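You operate a simulated robot arm through the tools that you are given. There is no shell and no other tool. Be economical: measure what you need, move in short steps, check, and stop when the job is done.

You run a simulated robot arm. Do the job below in one go: nothing can be reset, and whatever is moved stays where it is left.

TASK
Roll the satin drum out onto the yellow square on its dolly.
Fine: clamp it down before it rolls and brake it there; the lid stays locked. Where these are worked on the way, their far stop is far enough and under half their travel is too little: dolly brake.

Only the result counts: the job must be done as asked and must still hold three seconds after the hand-in. Knocking over, shifting, dropping, spilling or breaking anything else fails it. Lids that push on must go on centred and level and be pressed home; caps that screw on are set level and turned clockwise until they are tight.

THE ROBOT
A 6-joint arm with a fingered hand on a trunk, on a base that drives. Base frame: it is fixed to the floor where the robot stands at the start and does not move with it; the origin is under the middle of the robot, x ahead of it, y to its left, z up. Readings come in m, rad, newtons and seconds.
It reaches about 0.993 m from its shoulder. Its first joint turns from -2.897 to 2.897 rad. Places, roughly: binding drum [1, -0.75, 0.25]; binding drum lid [0.25, -1.25, 0.5]; binding drum marker [-0.1, -1.4, 0.5]; blue binding drum catch [0.9, -0.7, 0.6]; blue cotton drum catch [0.1, -0.5, 0.6]; blue printed drum catch [0.4, -1, 0.6]; blue satin drum catch [0.5, -0.2, 0.7]; cotton drum marker [0, -1.6, 0.5]; dolly [0.7, -0.2, 0.2]; dolly brake [0.5, 0, 0.8]; dolly clamp [0.6, 0, 0.7]; drying bag [-0.25, -1.25, 0.5]; hand brush [-0.25, -1.25, 0.5]; loose binding tape [1.1, -0.7, 0.4]; loose satin tape [0.8, -0.2, 0.4]; printed drum marker [-0.1, -1.5, 0.5]. Payload 5 kg.
Tool frame: the origin (TCP) lies between the finger pads and is the grasp point; the fingertips stand 0.036 m ahead of it; z points along the fingers, y is the line along which they close. Largest opening 0.12 m; the body of the gripper starts 0.042 m behind the TCP. The gripper is a hand of 4 fingers: y runs from the thumb to the fingers, the wrist lies at [-0.019, -0.123, -0.211] in the tool frame, and closing takes about 1.5 s.
Orientation is told as [roll, pitch, yaw] about the base's x, y, z axes, in that order, counted from this pose: with the fingers straight down and the wrist toward the robot, the tool's x, y and z point along [0, 1, 0], [1, 0, 0] and [0, 0, -1] of the base frame.

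THE INTERFACE
- The arm moves only by the tool apply_moves. Its argument "moves" is a list of rows, each an object (a shift or turn left out is 0, a gripper value left out holds the last) with "jaw": the finger opening in cm, from 0 to 12; "offset": the shift along the tool's x, y, z in cm, a list of three; "rot": the turn, a rotation vector about the tool's x, y, z in degrees, a list of three. In form: [{"jaw": jaw, "offset": [dx, dy, dz], "rot": [ax, ay, az]}, ...]. A call has 1 to 12 rows; each row shifts and turns the commanded pose from where the row before left it, along the tool's axes as they then stand. A row lasts 0.2 s, in which the tool goes at most 0.05 m and 0.15 rad; a call with a longer step from one row to the next is refused whole, and so is a gripper value outside its range. Where a pose cannot be reached the arm comes as near as it can. A force on the tool above 80 N (or 10 N above the force at the start of the call, whichever is more), or a blocked arm, ends the call early, and 0.2 s more pass. The fingers move at their own pace (about 0.045 m/s each) and stop on an object; they squeeze with about 22 N. The grip force told is the motor's: it shows also when the fingers shut on nothing. Time passes only in rows, and 0.2 s behind the last, so rows that do not move let the fingers close. The reply holds the time, the measured pose of the TCP, the force on the tool along the base axes, the opening and the grip force, in the units named above and with some noise, with the torque about the TCP (base axes, N m) and any sound that the robot's microphone picked up, and new pictures: "show" is both (left out), scene, wrist or none.
- Cameras (640 x 400 px; columns grow to the right, rows downward): "scene" is now at [0.0855, -0.003, 1.7124]; the picture's right is [-0.24, -0.97, 0.00], its down [-0.91, 0.22, -0.36] and it looks along [0.35, -0.09, -0.93] (base axes); focal length 274 px, centre (320, 200). "wrist" rides on the gripper at [0.073, -0.101, -0.142] in the tool frame; the picture's right is [-0.79, 0.29, -0.54], its down [-0.56, -0.70, 0.44] and it looks along [-0.25, 0.65, 0.71] (tool axes); focal length 280 px, centre (320, 200). There is no depth. A picture from a camera that has moved, and an enlarged one, comes with that camera's place and axes in the base frame and with its lens. The place of the scene camera against the robot may be out by one fixed shift of up to 0.012 m in any direction.
- raise_lower(by): slides the trunk up (or, below 0, down) by that many m; the arm and the scene camera ride with it, the base frame stays. It gives what a move gives, with no picture.
- roll_base(legs): drives the robot by 1 to 6 legs, each [ahead, turn to the left] in m and rad, along the robot's own axes; the way and the turn of a leg run together, so that a leg with both is an arc; at most 1.5 m and 3.142 rad a leg. The arm and the cameras ride along, it lands a little off, and it stops where it bumps. It gives what a move gives, and a new picture of the scene camera.
- hand_shape(shape): the hand has 4 fingers and takes this shape, open, in about a second: jaw (thumb against the fingers, like two jaws); tri (thumb and two fingers); tip (a fingertip pinch); poke (one finger out to press); point (the index stretched); flat (the hand flat); cup (the hand cupped); fist (a fist). The gripper value then closes the fingers along that shape, each until it touches; the sizes above hold for jaw. It gives what a move gives, with no picture.
- aim_head(pan, tilt): turns the head with the scene camera to pan (to the left, within 1.501 rad either way) and tilt (down, from -0.506 to 1.204), counted from straight ahead of the robot. It gives what a move gives, and a new picture of the scene camera.
- close_up(camera, box): a new picture of the part [left, top, right, bottom] of that camera's present view, enlarged. It takes no simulated time.
- hand_in(): hands the job in; it is judged then, once.

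Work in short steps. Places have to be worked out from the pictures, the camera data and where the tool is seen: move nearer, look again, correct. Check each grasp and each placing, and mend what went wrong. You have 120 turns and 260 pictures in all, those below and enlarged ones among them. Open the gripper and draw the arm clear of the work before you hand the job in, unless the task says otherwise; then end with one line.

The tools are called after "Emit:" by a JSON object that holds its "api" and its "payload". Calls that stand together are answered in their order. apply_moves: Moves the arm, as the interface text tells. Its arguments: {"type":"object","properties":{"moves":{"type":"array"},"show":{"type":"string","enum":["both","scene","wrist","none"]}},"required":["moves"]} The other tools are called the same way: raise_lower (by) slides the trunk up or down; hand_shape (shape) gives the hand a shape; roll_base (legs) drives the base; aim_head (pan, tilt) turns the head that bears the scene camera; close_up (camera, box) takes an enlarged picture of a part of a camera's view; hand_in () hands the job in.

At the start:

```text
time: 0.0
tcp_pos: [0.6203, 0.3577, 1.1492]
tcp_rot: [0.0, 0.001, 0.0]
force: [0.1, 0.4, -0.4]
ft_torque: [0.01, -0.02, 0.0]
grip_width: 0.1195
grasp_force: 0.2
shape: jaw
trunk travel left (down, up): [-0.75, 0.09]
robot x, y, heading: [-0.003, 0.0021, -0.002]
head pan, tilt: [-0.241, 1.201]
```

scene: 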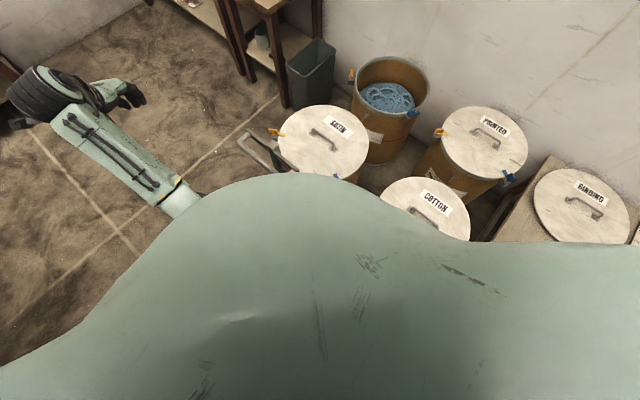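
wrist: 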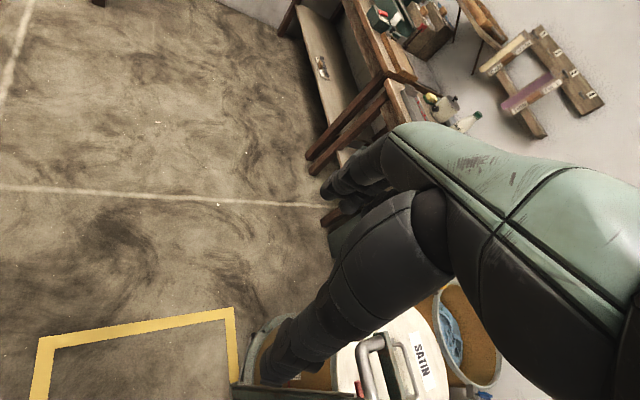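

The pictures show a satin drum with a lid near [0.7,-0.2] on a dolly and a yellow square on the floor. I enlarge the satin area and look around with the head.

Emit:
{"api": "close_up", "payload": {"camera": "scene", "box": [200, 60, 440, 210]}}

Emit:
{"api": "close_up", "payload": {"camera": "wrist", "box": [200, 250, 520, 400]}}

Emit:
{"api": "aim_head", "payload": {"pan": 0.3, "tilt": 0.9}}

```text
2.67 times, centred on (320, 135) of scene
camera zoom: at [0.0855, -0.003, 1.7124], right [-0.24, -0.97, 0.0], down [-0.91, 0.22, -0.36], along [0.35, -0.09, -0.93], focal length 729 px, centre (320, 373)
```

zoom: 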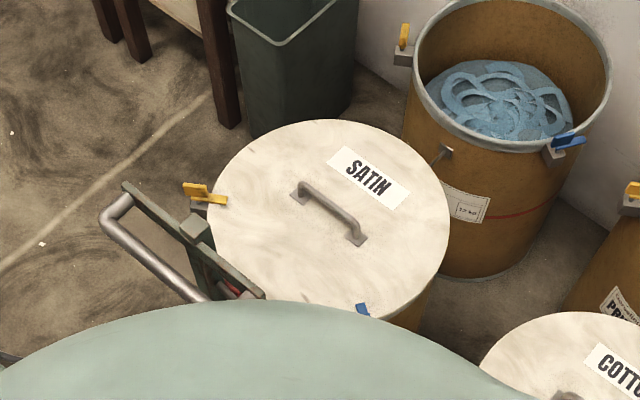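

```text
2.00 times, centred on (360, 325) of wrist
camera zoom: at [0.5195, 0.4291, 1.2907], right [0.29, -0.79, 0.54], down [-0.7, -0.56, -0.44], along [0.65, -0.25, -0.71], focal length 561 px, centre (240, -50)
```

zoom: 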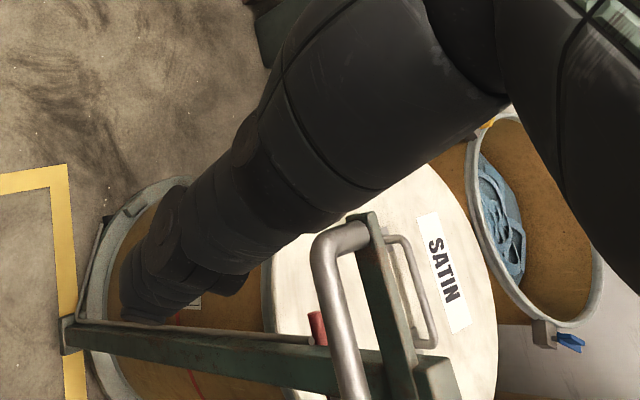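

```text
time: 1.0
tcp_pos: [0.6189, 0.3577, 1.1477]
tcp_rot: [0.0, 0.0, 0.001]
force: [-0.7, 0.5, -0.2]
ft_torque: [0.03, -0.01, -0.02]
grip_width: 0.1198
grasp_force: 0.0
shape: jaw
trunk travel left (down, up): [-0.75, 0.09]
robot x, y, heading: [0.0018, -0.0016, -0.0]
head pan, tilt: [0.3, 0.901]
camera scene: at [0.1033, 0.0326, 1.7322], right [0.29, -0.96, 0.0], down [-0.75, -0.23, -0.62], along [0.59, 0.18, -0.78], focal length 274 px, centre (320, 200)
```

scene: 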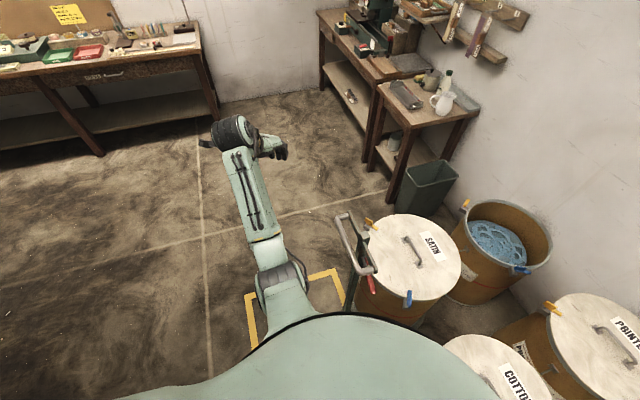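

The dolly seems to run along about (-0.5, 0.86) towards the square, whose centre I judge near [0.45, 0.27]. I look to both sides before moving the base back.

Emit:
{"api": "aim_head", "payload": {"pan": 1.5, "tilt": 0.6}}

Emit:
{"api": "aim_head", "payload": {"pan": -1.5, "tilt": 0.6}}

```text
time: 2.4
tcp_pos: [0.6198, 0.3569, 1.149]
tcp_rot: [0.0, 0.001, 0.0]
force: [-0.2, -0.5, -0.4]
ft_torque: [-0.01, 0.02, -0.02]
grip_width: 0.1195
grasp_force: 0.2
shape: jaw
trunk travel left (down, up): [-0.75, 0.09]
robot x, y, heading: [-0.0022, -0.0038, -0.004]
head pan, tilt: [1.499, 0.6]
camera scene: at [0.0376, 0.0986, 1.757], right [1.0, -0.07, 0.0], down [-0.04, -0.56, -0.82], along [0.06, 0.82, -0.57], focal length 274 px, centre (320, 200)
```

scene: 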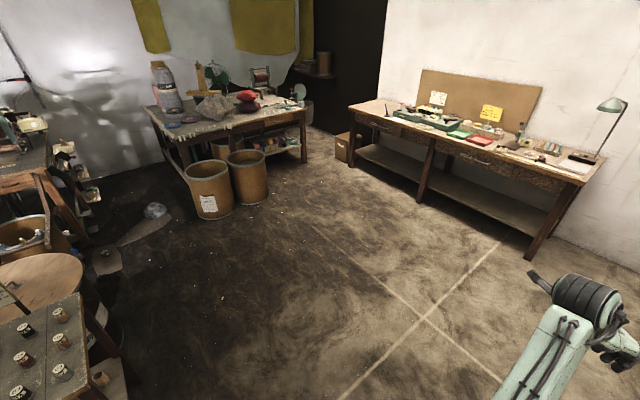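

```text
time: 5.0
tcp_pos: [0.6197, 0.3571, 1.1483]
tcp_rot: [0.002, 0.001, 0.0]
force: [-0.1, -0.3, 0.6]
ft_torque: [-0.01, -0.02, -0.01]
grip_width: 0.1196
grasp_force: 0.0
shape: jaw
trunk travel left (down, up): [-0.75, 0.09]
robot x, y, heading: [-0.0008, -0.0004, 0.0]
head pan, tilt: [-1.499, 0.6]
camera scene: at [0.0376, -0.0777, 1.757], right [-1.0, -0.07, 0.0], down [-0.04, 0.56, -0.83], along [0.06, -0.82, -0.56], focal length 274 px, centre (320, 200)
```

scene: 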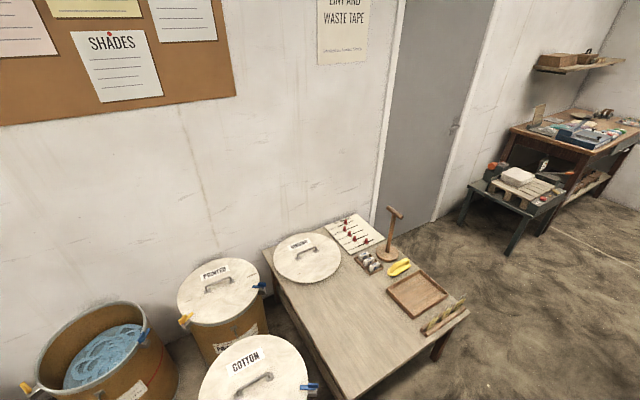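

The floor behind is clear to about x=-1. I back up 0.4 m to free the square and look at the dolly again.

Emit:
{"api": "roll_base", "payload": {"legs": [[-0.4, 0]]}}

Emit:
{"api": "aim_head", "payload": {"pan": -0.05, "tilt": 0.8}}

Emit:
{"api": "close_up", "payload": {"camera": "scene", "box": [220, 120, 460, 270]}}

```text
time: 7.6
tcp_pos: [0.2227, 0.357, 1.1488]
tcp_rot: [0.0, 0.001, 0.0]
force: [-0.8, 0.2, -0.2]
ft_torque: [0.03, 0.0, -0.01]
grip_width: 0.1197
grasp_force: 0.1
shape: jaw
trunk travel left (down, up): [-0.75, 0.09]
robot x, y, heading: [-0.3963, -0.0036, 0.002]
head pan, tilt: [-1.499, 0.6]
camera scene: at [-0.359, -0.0776, 1.757], right [-1.0, -0.07, 0.0], down [-0.04, 0.56, -0.83], along [0.06, -0.82, -0.56], focal length 274 px, centre (320, 200)
```

scene: 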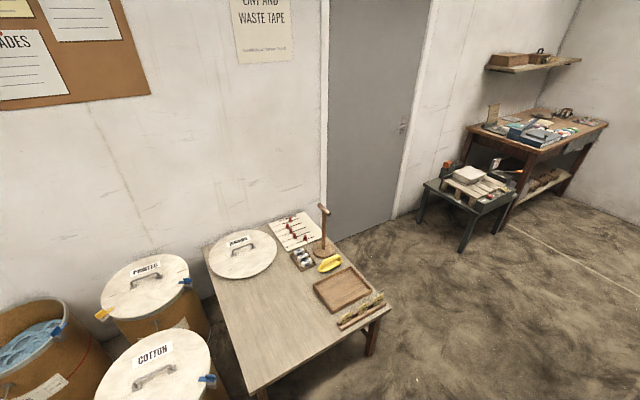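

```text
time: 9.2
tcp_pos: [0.2224, 0.3567, 1.1476]
tcp_rot: [-0.001, 0.0, 0.001]
force: [-0.2, 0.2, -0.4]
ft_torque: [-0.01, -0.02, 0.0]
grip_width: 0.1197
grasp_force: 0.0
shape: jaw
trunk travel left (down, up): [-0.75, 0.09]
robot x, y, heading: [-0.3961, -0.0023, 0.004]
head pan, tilt: [-0.051, 0.799]
camera scene: at [-0.285, 0.0063, 1.7401], right [-0.05, -1.0, 0.0], down [-0.72, 0.04, -0.7], along [0.7, -0.04, -0.72], focal length 274 px, centre (320, 200)
```

scene: 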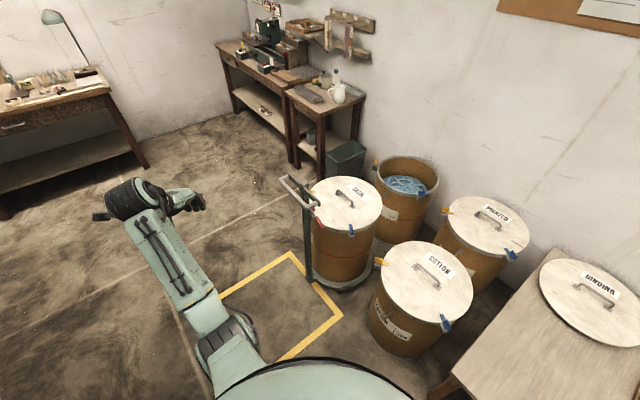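

```text
2.67 times, centred on (340, 195) of scene
camera zoom: at [-0.285, 0.0063, 1.7401], right [-0.05, -1.0, 0.0], down [-0.72, 0.04, -0.7], along [0.7, -0.04, -0.72], focal length 729 px, centre (267, 213)
```

zoom: 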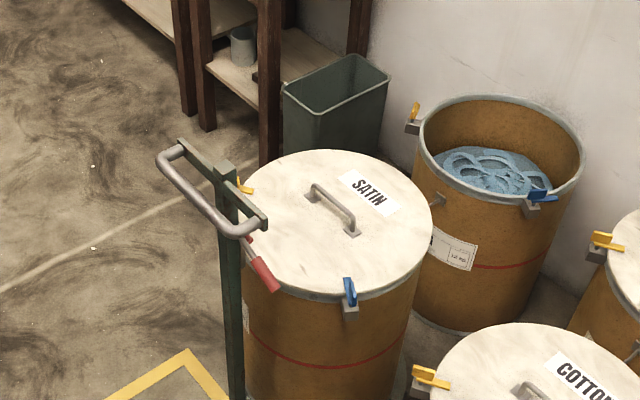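

The square, dolly post, handle and a red lever are now visible. I enlarge the lever, catches and dolly base.

Emit:
{"api": "close_up", "payload": {"camera": "scene", "box": [270, 160, 400, 241]}}

Emit:
{"api": "close_up", "payload": {"camera": "scene", "box": [280, 220, 400, 295]}}

Emit:
{"api": "close_up", "payload": {"camera": "scene", "box": [360, 150, 530, 340]}}

```text
4.92 times, centred on (335, 200) of scene
camera zoom: at [-0.285, 0.0063, 1.7401], right [-0.05, -1.0, 0.0], down [-0.72, 0.04, -0.7], along [0.7, -0.04, -0.72], focal length 1346 px, centre (246, 198)
```

zoom: 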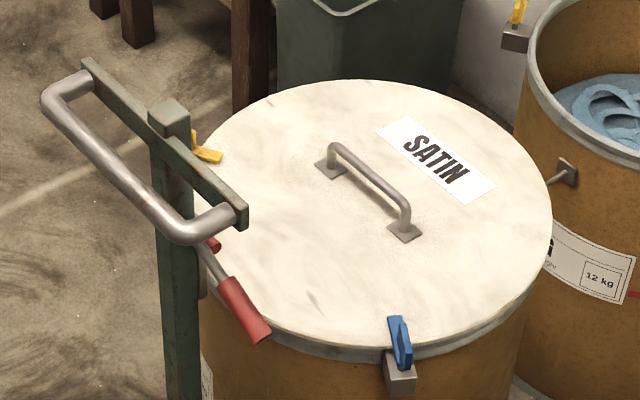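

```text
5.33 times, centred on (340, 258) of scene
camera zoom: at [-0.285, 0.0063, 1.7401], right [-0.05, -1.0, 0.0], down [-0.72, 0.04, -0.7], along [0.7, -0.04, -0.72], focal length 1458 px, centre (213, -107)
```

zoom: 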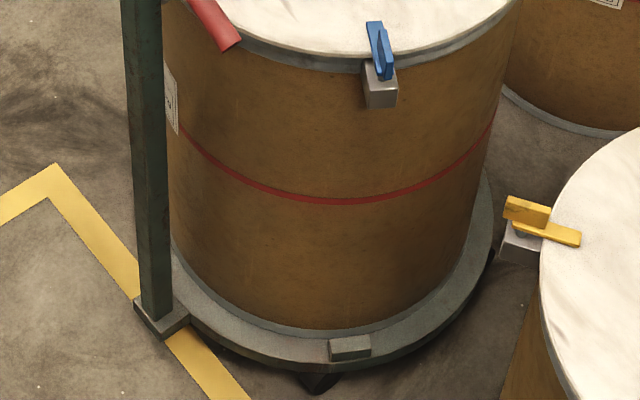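

```text
2.11 times, centred on (445, 245) of scene
camera zoom: at [-0.285, 0.0063, 1.7401], right [-0.05, -1.0, 0.0], down [-0.72, 0.04, -0.7], along [0.7, -0.04, -0.72], focal length 576 px, centre (57, 105)
```

zoom: 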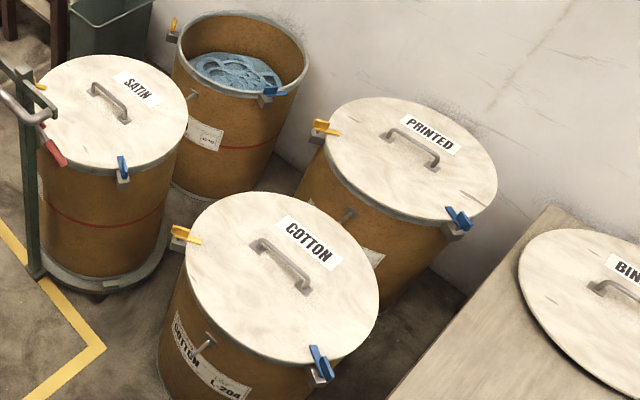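

All tongues lie over the lids, so they are locked; two red levers seem to sit on the post. I look with the wrist camera, which is now on the handle side.

Emit:
{"api": "apply_moves", "payload": {"moves": [{"offset": [0, 0, 0]}], "show": "wrist"}}

```text
time: 9.6
tcp_pos: [0.2243, 0.357, 1.1488]
tcp_rot: [0.0, 0.001, -0.001]
force: [-1.0, -0.2, -0.2]
ft_torque: [-0.03, -0.01, 0.0]
grip_width: 0.1194
grasp_force: 0.1
shape: jaw
trunk travel left (down, up): [-0.75, 0.09]
robot x, y, heading: [-0.3959, -0.0007, -0.001]
head pan, tilt: [-0.051, 0.799]
camera wrist: at [0.1228, 0.4289, 1.2907], right [0.29, -0.79, 0.54], down [-0.7, -0.56, -0.44], along [0.65, -0.25, -0.71], focal length 280 px, centre (320, 200)
```

wrist: 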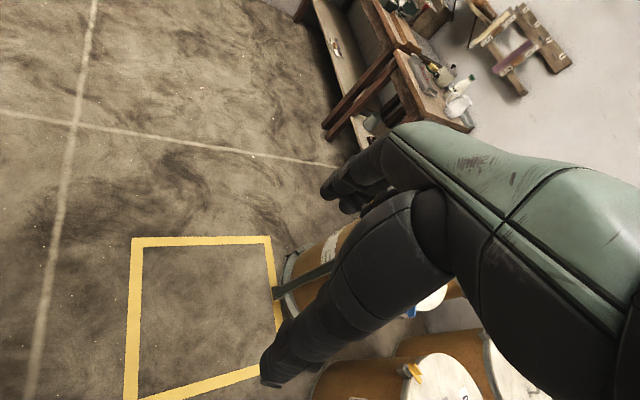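

The hand itself blocks that view. I estimate the pull direction as (-0.56, 0.83) and the handle at about [0.58, 0.06, 0.9], so I drive round to the handle side, facing the dolly.

Emit:
{"api": "roll_base", "payload": {"legs": [[0, 1.0], [0.92, 0], [0, -1.97]]}}

Emit:
{"api": "aim_head", "payload": {"pan": 0, "tilt": 0.85}}

```text
time: 23.4
tcp_pos: [0.7656, 0.4835, 1.1484]
tcp_rot: [0.002, 0.001, -0.945]
force: [-0.7, 0.0, -0.2]
ft_torque: [0.01, 0.02, -0.01]
grip_width: 0.1195
grasp_force: 0.2
shape: jaw
trunk travel left (down, up): [-0.75, 0.09]
robot x, y, heading: [0.1149, 0.7735, -0.941]
head pan, tilt: [-0.051, 0.799]
camera scene: at [0.1768, 0.6937, 1.7401], right [-0.84, -0.54, 0.0], down [-0.39, 0.6, -0.7], along [0.38, -0.58, -0.72], focal length 274 px, centre (320, 200)
```

scene: 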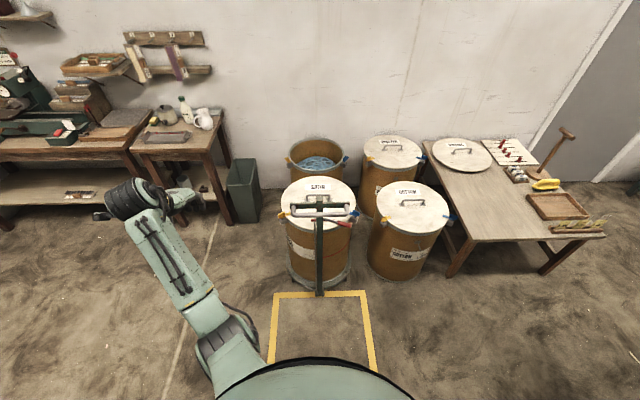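

```text
time: 24.1
tcp_pos: [0.7662, 0.4834, 1.1482]
tcp_rot: [-0.001, -0.001, -0.944]
force: [0.0, 0.5, 0.5]
ft_torque: [-0.03, 0.04, 0.0]
grip_width: 0.1197
grasp_force: 0.1
shape: jaw
trunk travel left (down, up): [-0.75, 0.09]
robot x, y, heading: [0.1158, 0.7746, -0.944]
head pan, tilt: [0.0, 0.85]
camera scene: at [0.1787, 0.698, 1.7361], right [-0.81, -0.59, 0.0], down [-0.44, 0.61, -0.66], along [0.39, -0.54, -0.75], focal length 274 px, centre (320, 200)
```

scene: 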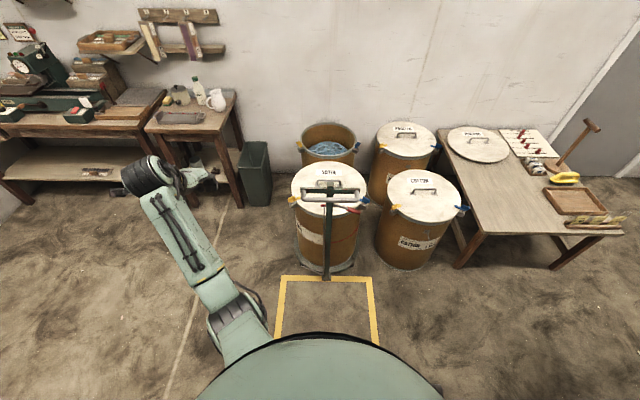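

Emit:
{"api": "close_up", "payload": {"camera": "scene", "box": [280, 160, 380, 222]}}

Emit:
{"api": "close_up", "payload": {"camera": "scene", "box": [260, 210, 400, 300]}}

```text
6.40 times, centred on (330, 191) of scene
camera zoom: at [0.1787, 0.698, 1.7361], right [-0.81, -0.59, 0.0], down [-0.44, 0.61, -0.66], along [0.39, -0.54, -0.75], focal length 1750 px, centre (256, 258)
```

zoom: 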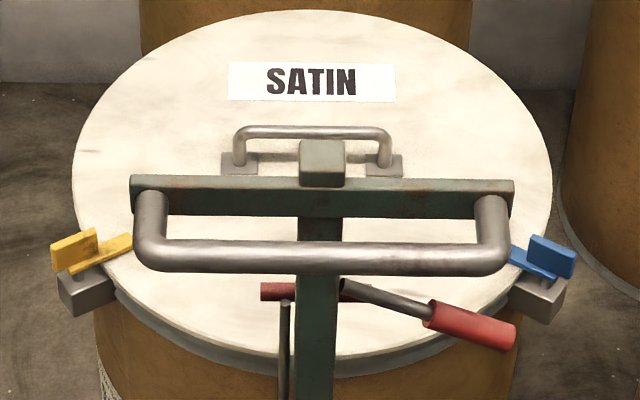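

```text
4.44 times, centred on (330, 255) of scene
camera zoom: at [0.1787, 0.698, 1.7361], right [-0.81, -0.59, 0.0], down [-0.44, 0.61, -0.66], along [0.39, -0.54, -0.75], focal length 1216 px, centre (276, -44)
```

zoom: 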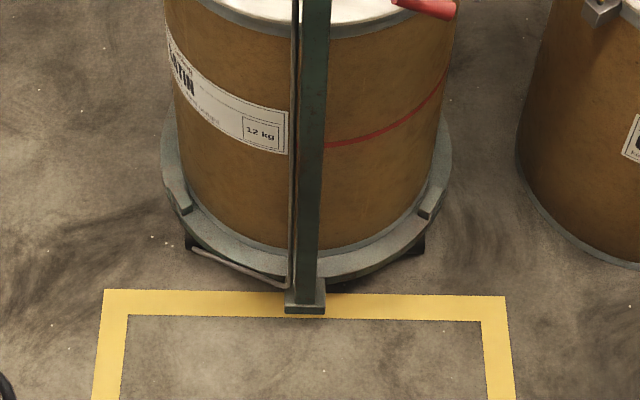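

Lever A (large red grip) sits right of the post; a second red grip and a rod running down are on its left. I get a wrist view and try to tell which is clamp and which brake.

Emit:
{"api": "apply_moves", "payload": {"moves": [{"offset": [0, 0, 0]}], "show": "wrist"}}

Emit:
{"api": "close_up", "payload": {"camera": "scene", "box": [310, 190, 370, 227]}}

```text
time: 24.4
tcp_pos: [0.7656, 0.4833, 1.1484]
tcp_rot: [-0.001, 0.001, -0.944]
force: [-0.9, 0.7, 0.2]
ft_torque: [0.0, -0.03, 0.03]
grip_width: 0.1196
grasp_force: 0.2
shape: jaw
trunk travel left (down, up): [-0.75, 0.09]
robot x, y, heading: [0.1132, 0.7761, -0.945]
head pan, tilt: [0.0, 0.85]
camera wrist: at [0.767, 0.6068, 1.2908], right [-0.47, -0.7, 0.54], down [-0.86, 0.24, -0.44], along [0.18, -0.68, -0.71], focal length 280 px, centre (320, 200)
```

wrist: 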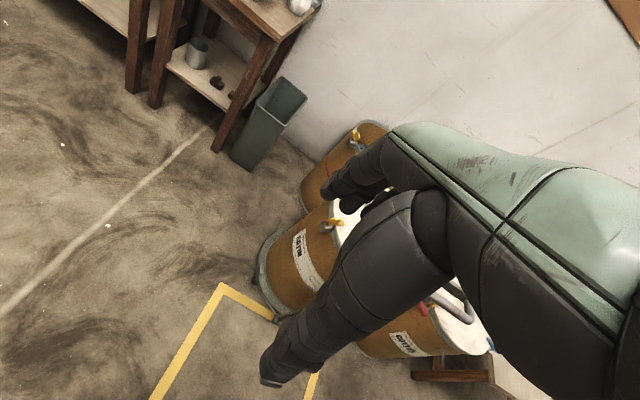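

```text
10.67 times, centred on (340, 208) of scene
camera zoom: at [0.1787, 0.6981, 1.7361], right [-0.81, -0.59, 0.0], down [-0.44, 0.61, -0.66], along [0.39, -0.53, -0.75], focal length 2917 px, centre (107, 109)
```

zoom: 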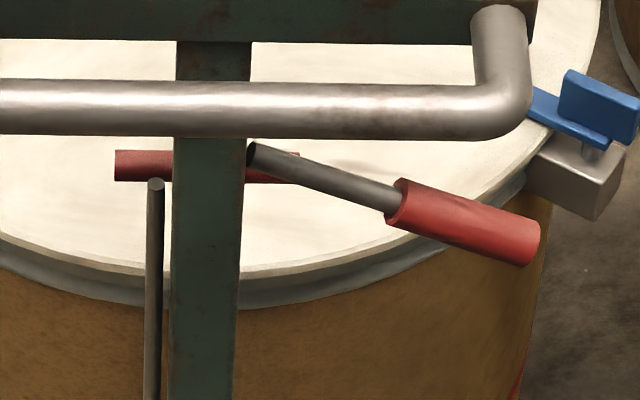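

The red crossbar behind the post appears to be the clamp (near [0.6, 0, 0.7]) and the lever at [0.5, 0, 0.8] the brake. I lower the trunk to see them from the side.

Emit:
{"api": "raise_lower", "payload": {"by": -0.5}}

Emit:
{"api": "aim_head", "payload": {"pan": 0, "tilt": 0.5}}

Emit:
{"api": "close_up", "payload": {"camera": "scene", "box": [260, 100, 420, 200]}}

```text
refused: -0.5 is not a number from -0.4 to 0.4
```

```text
time: 25.3
tcp_pos: [0.7661, 0.4835, 1.1489]
tcp_rot: [0.0, 0.001, -0.945]
force: [-0.3, -0.4, -0.1]
ft_torque: [0.0, 0.01, 0.0]
grip_width: 0.1195
grasp_force: 0.1
shape: jaw
trunk travel left (down, up): [-0.75, 0.09]
robot x, y, heading: [0.1126, 0.7731, -0.947]
head pan, tilt: [0.0, 0.499]
camera scene: at [0.1862, 0.6877, 1.766], right [-0.81, -0.59, 0.0], down [-0.28, 0.39, -0.88], along [0.51, -0.71, -0.48], focal length 274 px, centre (320, 200)
```

scene: 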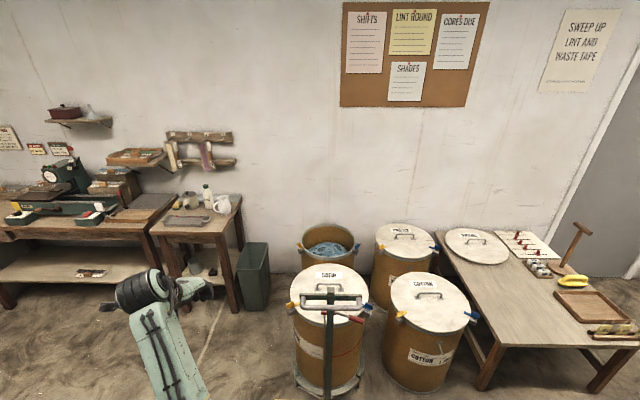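

```text
4.00 times, centred on (340, 150) of scene
camera zoom: at [0.1862, 0.6877, 1.766], right [-0.81, -0.59, 0.0], down [-0.28, 0.39, -0.88], along [0.51, -0.71, -0.48], focal length 1094 px, centre (240, 400)
```

zoom: 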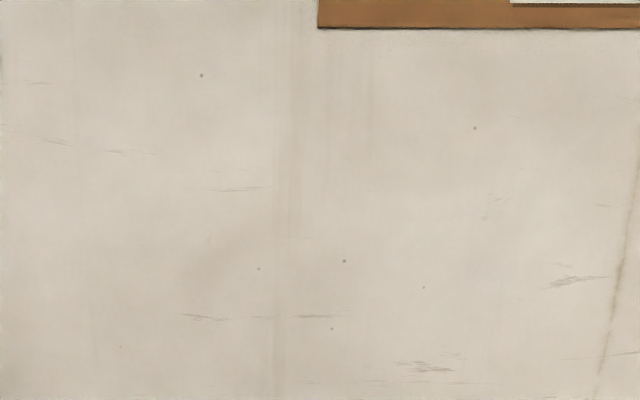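

The trunk step limit is 0.4 m, so I lower it by 0.4 and look.

Emit:
{"api": "raise_lower", "payload": {"by": -0.4}}

Emit:
{"api": "close_up", "payload": {"camera": "scene", "box": [260, 130, 420, 230]}}

Emit:
{"api": "close_up", "payload": {"camera": "scene", "box": [260, 220, 420, 320]}}

```text
time: 29.1
tcp_pos: [0.767, 0.4836, 0.7482]
tcp_rot: [0.0, -0.001, -0.944]
force: [0.3, 0.1, 0.9]
ft_torque: [-0.02, -0.02, 0.02]
grip_width: 0.1196
grasp_force: 0.0
shape: jaw
trunk travel left (down, up): [-0.35, 0.49]
robot x, y, heading: [0.1151, 0.7769, -0.947]
head pan, tilt: [0.0, 0.499]
```

```text
4.00 times, centred on (340, 180) of scene
camera zoom: at [0.1861, 0.6877, 1.3661], right [-0.81, -0.59, 0.0], down [-0.28, 0.39, -0.88], along [0.51, -0.71, -0.48], focal length 1094 px, centre (240, 280)
```

zoom: 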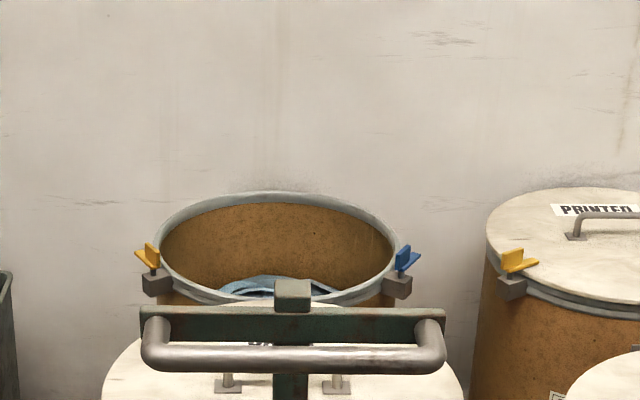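

```text
4.00 times, centred on (340, 270) of scene
camera zoom: at [0.1861, 0.6877, 1.3661], right [-0.81, -0.59, 0.0], down [-0.28, 0.39, -0.88], along [0.51, -0.71, -0.48], focal length 1094 px, centre (240, -80)
```

zoom: 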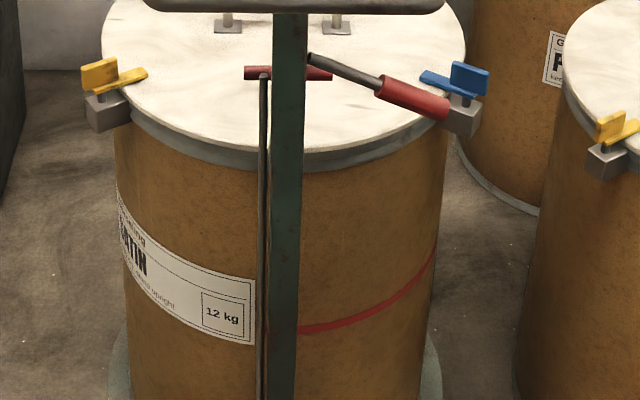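

Triangulating from both camera heights: lever A runs from [0.616,-0.014,0.77] to [0.503,-0.07,0.73], and crossbar B is centred near [0.644,-0.024,0.73], behind the post. I turn the hand clockwise so the wrist camera sees them from the left side.

Emit:
{"api": "apply_moves", "payload": {"moves": [{"rot": [0, 0, 8.5]}, {"rot": [0, 0, 8.5]}, {"rot": [0, 0, 8.5]}, {"rot": [0, 0, 8.5]}, {"rot": [0, 0, 8.5]}, {"rot": [0, 0, 8.5]}, {"rot": [0, 0, 8.5]}], "show": "both"}}

```text
time: 30.7
tcp_pos: [0.7912, 0.4664, 0.7293]
tcp_rot: [0.001, -0.001, -1.986]
force: [0.6, -0.1, -0.1]
ft_torque: [0.03, -0.05, 0.0]
grip_width: 0.1195
grasp_force: 0.1
shape: jaw
out of reach, approached as far as the arm can: row 6, 7
trunk travel left (down, up): [-0.35, 0.49]
robot x, y, heading: [0.1134, 0.7749, -0.943]
head pan, tilt: [0.0, 0.499]
camera scene: at [0.1864, 0.6877, 1.366], right [-0.81, -0.59, 0.0], down [-0.28, 0.39, -0.88], along [0.51, -0.71, -0.48], focal length 274 px, centre (320, 200)
camera wrist: at [0.8993, 0.5301, 0.8711], right [-0.84, 0.05, 0.54], down [-0.23, 0.87, -0.44], along [-0.49, -0.5, -0.71], focal length 280 px, centre (320, 200)
```

scene: 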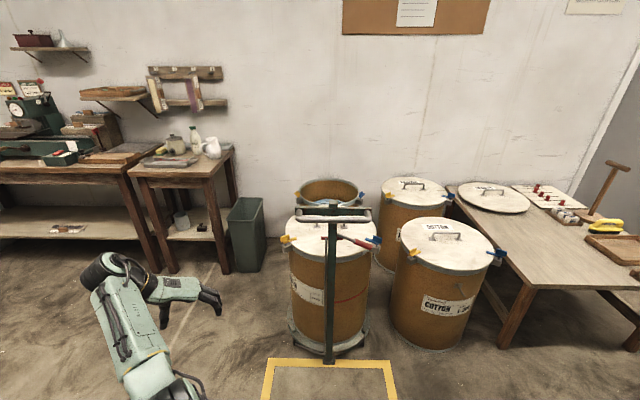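
wrist: 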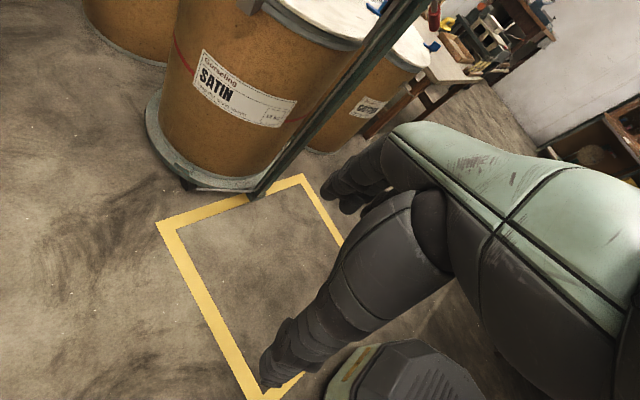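

Good side view, only too low. I raise the trunk 0.3 m and look again.

Emit:
{"api": "raise_lower", "payload": {"by": 0.3}}

Emit:
{"api": "close_up", "payload": {"camera": "wrist", "box": [160, 0, 480, 200]}}

```text
time: 33.7
tcp_pos: [0.7914, 0.4667, 1.0299]
tcp_rot: [0.0, 0.0, -1.984]
force: [0.0, 0.5, 0.4]
ft_torque: [0.04, 0.01, 0.02]
grip_width: 0.1195
grasp_force: 0.0
shape: jaw
trunk travel left (down, up): [-0.65, 0.19]
robot x, y, heading: [0.1117, 0.7762, -0.943]
head pan, tilt: [0.0, 0.499]
```

```text
2.00 times, centred on (320, 100) of wrist
camera zoom: at [0.8991, 0.5304, 1.1714], right [-0.84, 0.05, 0.54], down [-0.23, 0.87, -0.44], along [-0.49, -0.5, -0.71], focal length 561 px, centre (320, 400)
```

zoom: 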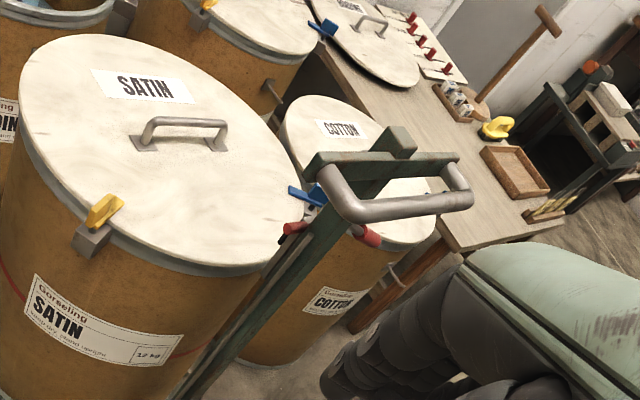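

Emit:
{"api": "close_up", "payload": {"camera": "wrist", "box": [270, 80, 370, 142]}}

Emit:
{"api": "close_up", "payload": {"camera": "wrist", "box": [220, 90, 340, 240]}}

```text
6.40 times, centred on (320, 111) of wrist
camera zoom: at [0.8991, 0.5304, 1.1714], right [-0.84, 0.05, 0.54], down [-0.23, 0.87, -0.44], along [-0.49, -0.5, -0.71], focal length 1794 px, centre (320, 770)
```

zoom: 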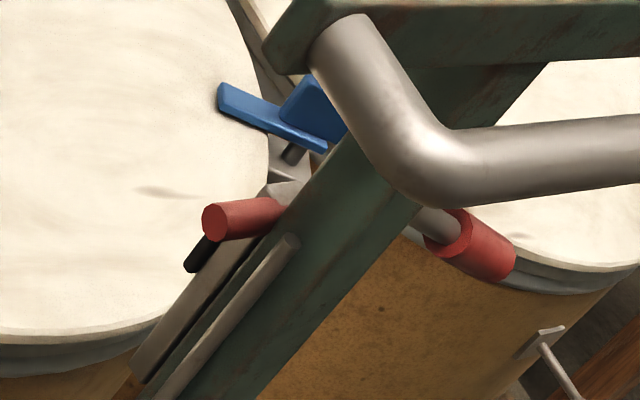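

```text
2.67 times, centred on (280, 165) of wrist
camera zoom: at [0.8991, 0.5304, 1.1714], right [-0.84, 0.05, 0.54], down [-0.23, 0.87, -0.44], along [-0.49, -0.5, -0.71], focal length 748 px, centre (427, 293)
```

zoom: 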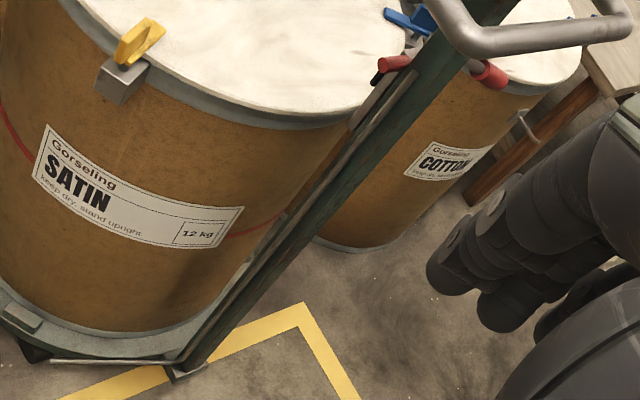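

The wide-baseline view shows it clearly: B is a red bar with a black pad sliding on a rail behind the post (the clamp, pressing down on the lid), and A is the brake lever. B's left end is near [0.657,0.030,0.774], A's tip near [0.497,-0.055,0.752] and the grip bar at z≈0.91. I turn the hand back, take the poke shape and move 0.12 m closer.

Emit:
{"api": "apply_moves", "payload": {"moves": [{"rot": [0, 0, -8.5]}, {"rot": [0, 0, -8.5]}, {"rot": [0, 0, -8.5]}, {"rot": [0, 0, -8.5]}, {"rot": [0, 0, -8.5]}, {"rot": [0, 0, -8.5]}, {"rot": [0, 0, -8.5]}], "show": "none"}}

Emit:
{"api": "hand_shape", "payload": {"shape": "poke"}}

Emit:
{"api": "roll_base", "payload": {"legs": [[0.12, 0]]}}

Emit:
{"api": "apply_moves", "payload": {"moves": [{"rot": [0, -8.5, 0]}, {"rot": [0, -8.5, 0]}, {"rot": [0, -8.5, 0]}, {"rot": [0, -8.5, 0]}, {"rot": [0, -8.5, 0]}, {"rot": [0, -8.5, 0]}, {"rot": [0, -8.5, 0]}]}}

```text
time: 35.3
tcp_pos: [0.7908, 0.4653, 1.0285]
tcp_rot: [-0.001, -0.002, -0.94]
force: [-0.3, 0.5, -0.4]
ft_torque: [0.02, 0.02, -0.01]
grip_width: 0.1197
grasp_force: 0.0
shape: jaw
trunk travel left (down, up): [-0.65, 0.19]
robot x, y, heading: [0.1148, 0.7754, -0.947]
head pan, tilt: [0.0, 0.499]
```

```text
time: 36.2
tcp_pos: [0.7906, 0.4671, 1.0281]
tcp_rot: [0.001, 0.0, -0.944]
force: [0.5, 1.2, 0.0]
ft_torque: [0.01, 0.01, 0.01]
grip_width: 0.0001
grasp_force: 0.1
shape: poke
trunk travel left (down, up): [-0.65, 0.19]
robot x, y, heading: [0.1145, 0.7771, -0.942]
head pan, tilt: [0.0, 0.499]
```

```text
time: 37.5
tcp_pos: [0.8612, 0.3707, 1.0294]
tcp_rot: [0.0, -0.001, -0.942]
force: [-0.9, -0.1, 0.3]
ft_torque: [0.02, 0.03, -0.01]
grip_width: 0.0003
grasp_force: 0.0
shape: poke
trunk travel left (down, up): [-0.65, 0.19]
robot x, y, heading: [0.1859, 0.6784, -0.941]
head pan, tilt: [0.0, 0.499]
camera scene: at [0.2563, 0.5905, 1.6661], right [-0.81, -0.59, 0.0], down [-0.28, 0.39, -0.88], along [0.51, -0.71, -0.48], focal length 274 px, centre (320, 200)
```

scene: 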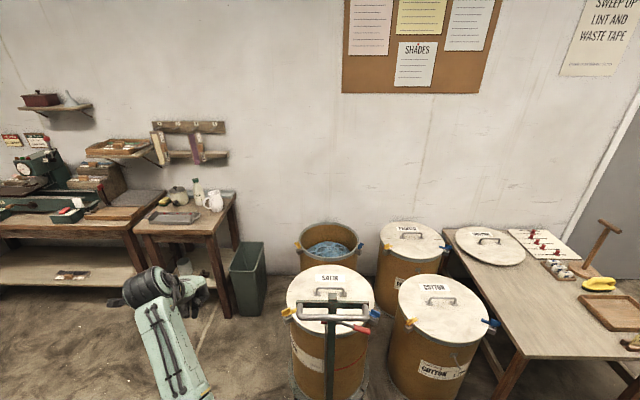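

```text
time: 39.1
tcp_pos: [0.8626, 0.3693, 1.0281]
tcp_rot: [-1.041, -0.002, -0.942]
force: [-0.8, 0.4, -0.4]
ft_torque: [0.0, -0.02, -0.01]
grip_width: 0.0
grasp_force: 0.0
shape: poke
trunk travel left (down, up): [-0.65, 0.19]
robot x, y, heading: [0.1865, 0.6769, -0.946]
head pan, tilt: [0.0, 0.499]
camera scene: at [0.2576, 0.5906, 1.666], right [-0.81, -0.59, 0.0], down [-0.28, 0.39, -0.88], along [0.51, -0.71, -0.48], focal length 274 px, centre (320, 200)
camera wrist: at [0.9335, 0.5446, 1.0377], right [0.22, -0.19, 0.96], down [-0.95, 0.18, 0.26], along [-0.22, -0.97, -0.14], focal length 280 px, centre (320, 200)
```

scene: 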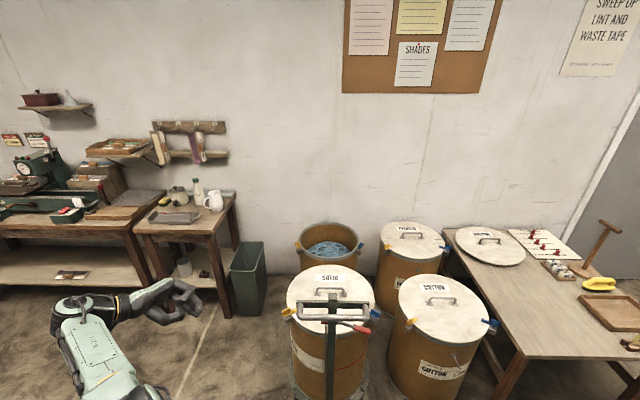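
wrist: 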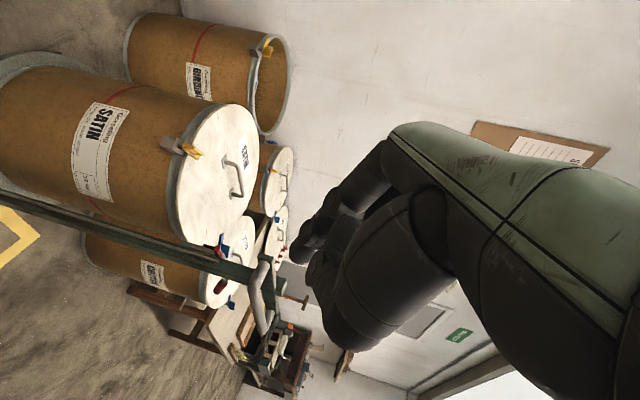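

The 60° tilt works. I enlarge the hand to see how the poking finger lies, and the clamp from this side.

Emit:
{"api": "close_up", "payload": {"camera": "scene", "box": [130, 260, 230, 340]}}

Emit:
{"api": "close_up", "payload": {"camera": "wrist", "box": [160, 160, 380, 300]}}

```text
5.00 times, centred on (180, 300) of scene
camera zoom: at [0.2576, 0.5906, 1.666], right [-0.81, -0.59, 0.0], down [-0.28, 0.39, -0.88], along [0.51, -0.71, -0.48], focal length 1367 px, centre (1020, -300)
```

zoom: 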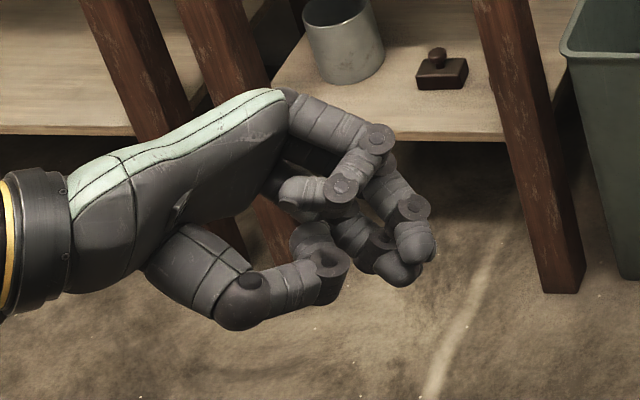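

```text
2.86 times, centred on (270, 230) of wrist
camera zoom: at [0.9335, 0.5446, 1.0377], right [0.22, -0.19, 0.96], down [-0.95, 0.18, 0.26], along [-0.22, -0.97, -0.14], focal length 801 px, centre (463, 114)
```

zoom: 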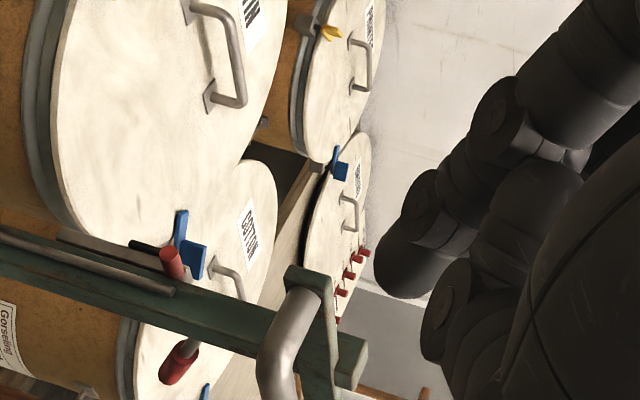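

The finger tip sits about 3.3 cm ahead of the TCP. I flatten the hand to ~17° below horizontal, move forward and down on the left side, then part of the way in toward the clamp bar.

Emit:
{"api": "apply_moves", "payload": {"moves": [{"rot": [0, -8.5, 0]}, {"rot": [0, -5, 0]}, {"offset": [2.1, 3.8, 0]}, {"offset": [2.1, 3.8, 0]}, {"offset": [2.1, 3.8, 0]}, {"offset": [2.1, 3.8, 0]}, {"offset": [0, 0, 4.5]}, {"offset": [0, 0, 4.5]}, {"offset": [0, 0, 4.5]}, {"offset": [0, 0, 4.5]}]}}

Emit:
{"api": "aim_head", "payload": {"pan": 0.1, "tilt": 0.85}}

Emit:
{"api": "close_up", "payload": {"camera": "scene", "box": [240, 130, 440, 255]}}

```text
time: 41.3
tcp_pos: [0.7511, 0.1869, 0.9069]
tcp_rot: [-1.272, 0.001, -0.944]
force: [-0.1, -0.5, 0.1]
ft_torque: [0.05, -0.01, 0.0]
grip_width: 0.0
grasp_force: 0.3
shape: poke
out of reach, approached as far as the arm can: row 2, 3, 4, 5, 6, 7, 8, 9, 10
trunk travel left (down, up): [-0.65, 0.19]
robot x, y, heading: [0.1836, 0.6803, -0.944]
head pan, tilt: [0.0, 0.499]
camera scene: at [0.2559, 0.5883, 1.666], right [-0.81, -0.59, 0.0], down [-0.28, 0.39, -0.88], along [0.51, -0.71, -0.48], focal length 274 px, centre (320, 200)
camera wrist: at [0.8209, 0.361, 0.8788], right [0.4, -0.06, 0.91], down [-0.89, 0.22, 0.41], along [-0.23, -0.97, 0.03], focal length 280 px, centre (320, 200)
```

scene: 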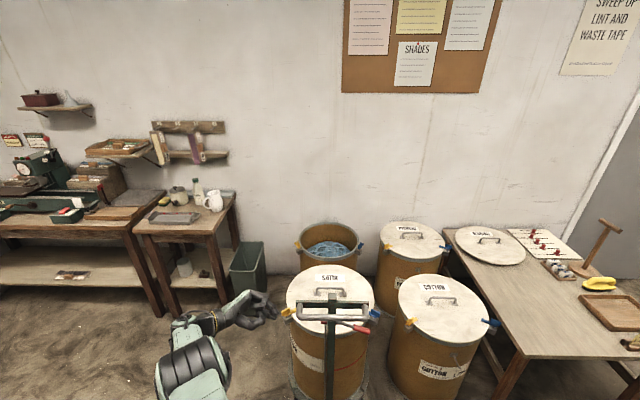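
wrist: 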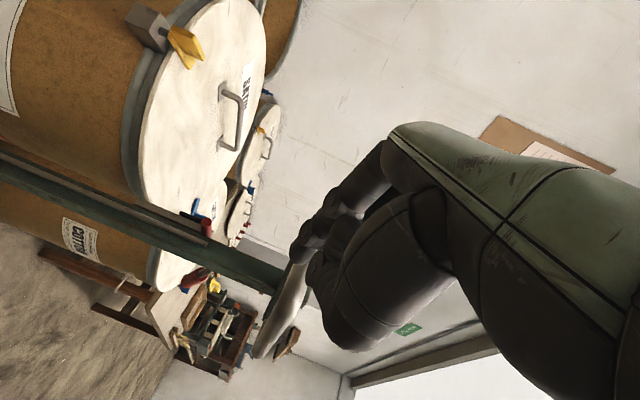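

```text
time: 42.1
tcp_pos: [0.752, 0.1878, 0.9072]
tcp_rot: [-1.277, -0.001, -0.945]
force: [-0.4, -0.1, -0.2]
ft_torque: [-0.02, 0.01, 0.01]
grip_width: 0.0
grasp_force: 0.0
shape: poke
trunk travel left (down, up): [-0.65, 0.19]
robot x, y, heading: [0.1844, 0.6808, -0.948]
head pan, tilt: [0.099, 0.85]
camera scene: at [0.2553, 0.6056, 1.6361], right [-0.75, -0.66, 0.0], down [-0.5, 0.56, -0.66], along [0.44, -0.49, -0.75], focal length 274 px, centre (320, 200)
```

scene: 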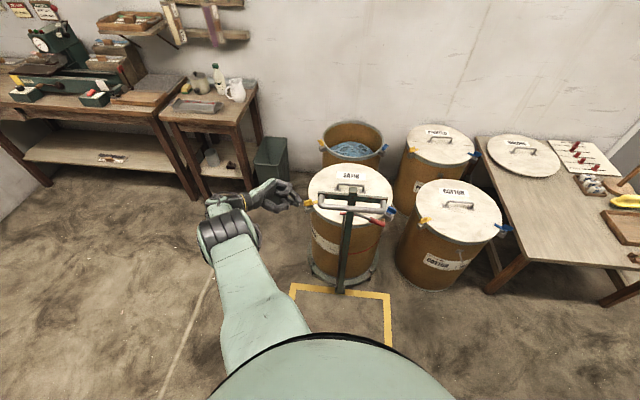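

```text
3.20 times, centred on (340, 192) of scene
camera zoom: at [0.2553, 0.6056, 1.6361], right [-0.75, -0.66, 0.0], down [-0.5, 0.56, -0.66], along [0.44, -0.49, -0.75], focal length 875 px, centre (256, 224)
```

zoom: 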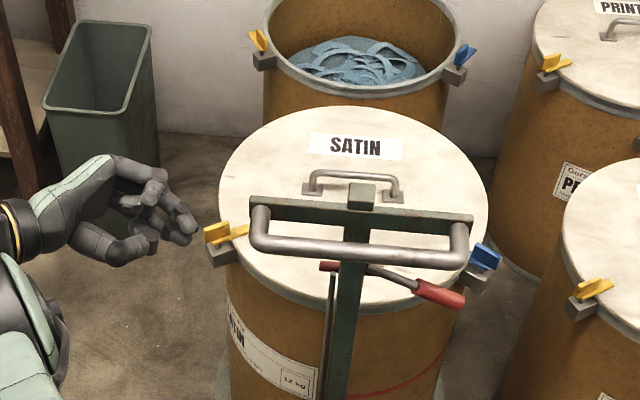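

The arm is short of reach, about 7 cm. I pull the hand back a little and drive 0.18 m closer.

Emit:
{"api": "apply_moves", "payload": {"moves": [{"offset": [0, -4.5, 0]}, {"offset": [0, -4.5, 0]}, {"offset": [0, -4.5, 0]}, {"offset": [0, -4.5, 0]}], "show": "none"}}

Emit:
{"api": "roll_base", "payload": {"legs": [[0.18, 0]]}}

Emit:
{"api": "close_up", "payload": {"camera": "wrist", "box": [0, 100, 400, 350]}}

```text
time: 43.1
tcp_pos: [0.7371, 0.3134, 0.842]
tcp_rot: [-1.275, -0.001, -0.945]
force: [-0.2, 0.1, 0.3]
ft_torque: [0.01, 0.01, -0.04]
grip_width: 0.0002
grasp_force: 0.0
shape: poke
out of reach, approached as far as the arm can: row 1, 2, 3, 4
trunk travel left (down, up): [-0.65, 0.19]
robot x, y, heading: [0.1815, 0.6795, -0.943]
head pan, tilt: [0.099, 0.85]
```

```text
time: 44.7
tcp_pos: [0.8418, 0.1719, 0.8421]
tcp_rot: [-1.275, 0.001, -0.943]
force: [0.3, 0.1, 0.6]
ft_torque: [-0.01, 0.01, -0.02]
grip_width: 0.0001
grasp_force: 0.1
shape: poke
trunk travel left (down, up): [-0.65, 0.19]
robot x, y, heading: [0.2843, 0.5371, -0.944]
head pan, tilt: [0.099, 0.85]
camera scene: at [0.3589, 0.4627, 1.6361], right [-0.75, -0.67, 0.0], down [-0.5, 0.56, -0.66], along [0.44, -0.49, -0.75], focal length 274 px, centre (320, 200)
```

scene: 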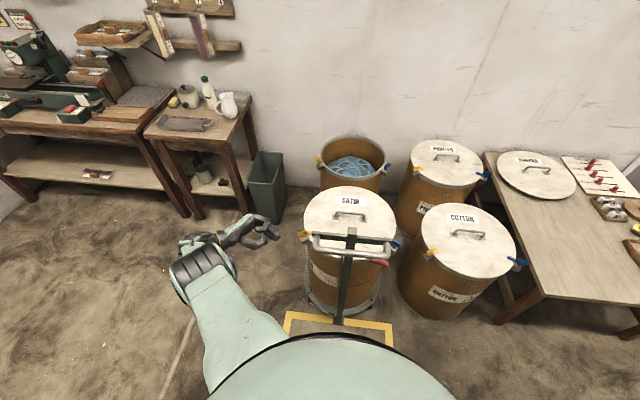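

```text
1.60 times, centred on (200, 225) of wrist
camera zoom: at [0.9103, 0.3455, 0.8134], right [0.4, -0.06, 0.91], down [-0.89, 0.22, 0.41], along [-0.23, -0.97, 0.03], focal length 449 px, centre (512, 160)
```

zoom: 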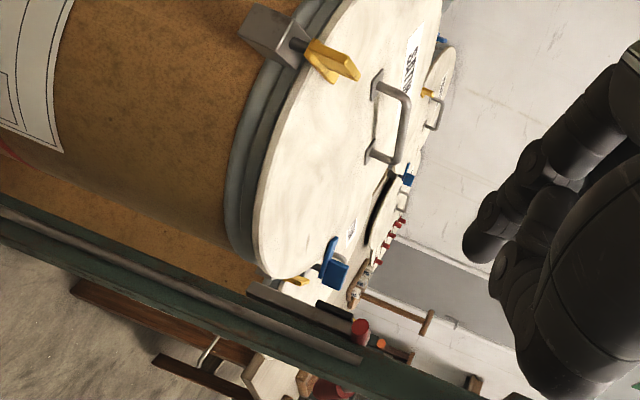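

TCP is now level with the clamp bar in depth, about 20 cm to its left. I move in to the pre-point, slightly raised.

Emit:
{"api": "apply_moves", "payload": {"moves": [{"offset": [-1.8, 0.2, 3.6]}, {"offset": [-1.8, 0.2, 3.6]}, {"offset": [-1.8, 0.2, 3.6]}], "show": "wrist"}}

Emit:
{"api": "close_up", "payload": {"camera": "scene", "box": [240, 170, 440, 295]}}

```text
time: 45.5
tcp_pos: [0.8008, 0.0832, 0.8183]
tcp_rot: [-1.278, 0.0, -0.945]
force: [0.1, -0.1, 0.6]
ft_torque: [0.0, 0.03, -0.01]
grip_width: 0.0003
grasp_force: 0.1
shape: poke
out of reach, approached as far as the arm can: row 1, 2, 3
trunk travel left (down, up): [-0.65, 0.19]
robot x, y, heading: [0.287, 0.534, -0.943]
head pan, tilt: [0.099, 0.85]
camera wrist: at [0.8711, 0.2578, 0.7901], right [0.4, -0.06, 0.91], down [-0.89, 0.22, 0.41], along [-0.23, -0.97, 0.04], focal length 280 px, centre (320, 200)
```

wrist: 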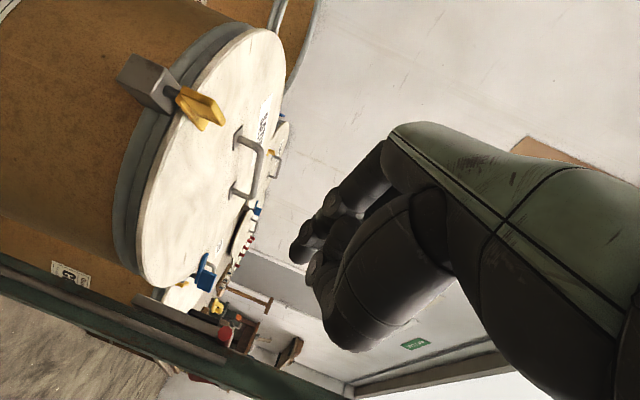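

```text
3.20 times, centred on (340, 232) of scene
camera zoom: at [0.3579, 0.4621, 1.6361], right [-0.75, -0.67, 0.0], down [-0.5, 0.56, -0.66], along [0.44, -0.49, -0.75], focal length 875 px, centre (256, 96)
```

zoom: 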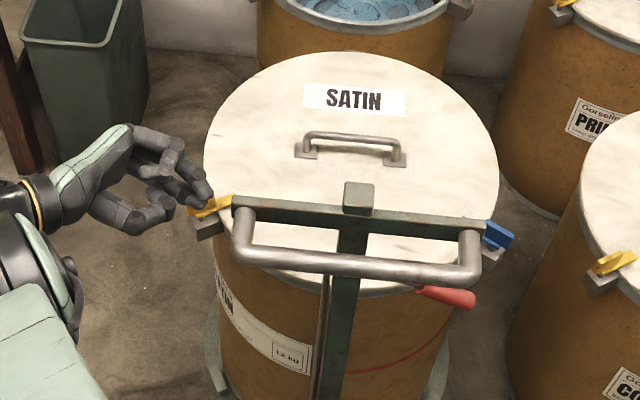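

The pose is limited by the arm's configuration and the finger is near the yellow catch. I draw back, untilt a little and lower the trunk for a better arm posture.

Emit:
{"api": "apply_moves", "payload": {"moves": [{"offset": [-2, -2, -3.5]}, {"offset": [-2, -3, -3.5]}, {"offset": [-2, -3, -3], "rot": [0, 5, 0]}, {"offset": [-2, -4, -2], "rot": [0, 8.5, 0]}, {"offset": [-2, -4, -2]}, {"offset": [-2, -3, -2]}], "show": "scene"}}

```text
refused: row 2 steps farther than a row can; nothing moved
```

Emit:
{"api": "apply_moves", "payload": {"moves": [{"offset": [-2, -2, -3.5]}, {"offset": [-2, -2.5, -3.2]}, {"offset": [-2, -3, -3], "rot": [0, 5, 0]}, {"offset": [-2, -4, -2], "rot": [0, 8.5, 0]}, {"offset": [-2, -4, -2]}, {"offset": [-2, -3, -2]}], "show": "scene"}}

```text
time: 46.9
tcp_pos: [0.9243, 0.2834, 0.8899]
tcp_rot: [-1.044, -0.001, -0.945]
force: [0.8, 0.6, -0.1]
ft_torque: [-0.02, 0.01, -0.04]
grip_width: 0.0
grasp_force: 0.0
shape: poke
out of reach, approached as far as the arm can: row 1, 2, 3, 4, 5, 6
trunk travel left (down, up): [-0.65, 0.19]
robot x, y, heading: [0.2856, 0.5336, -0.945]
head pan, tilt: [0.099, 0.85]
camera scene: at [0.3589, 0.4646, 1.6361], right [-0.75, -0.67, 0.0], down [-0.5, 0.56, -0.66], along [0.44, -0.49, -0.75], focal length 274 px, centre (320, 200)
```

scene: 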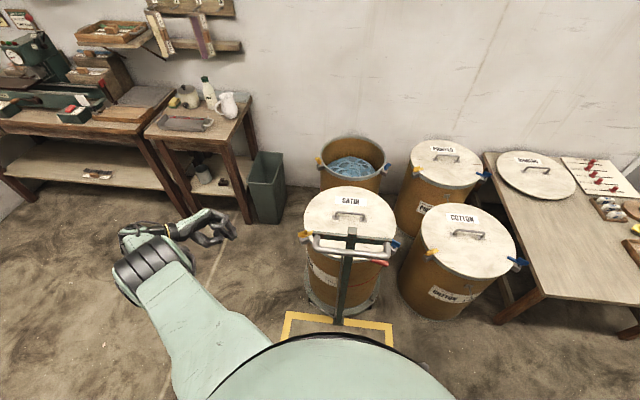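

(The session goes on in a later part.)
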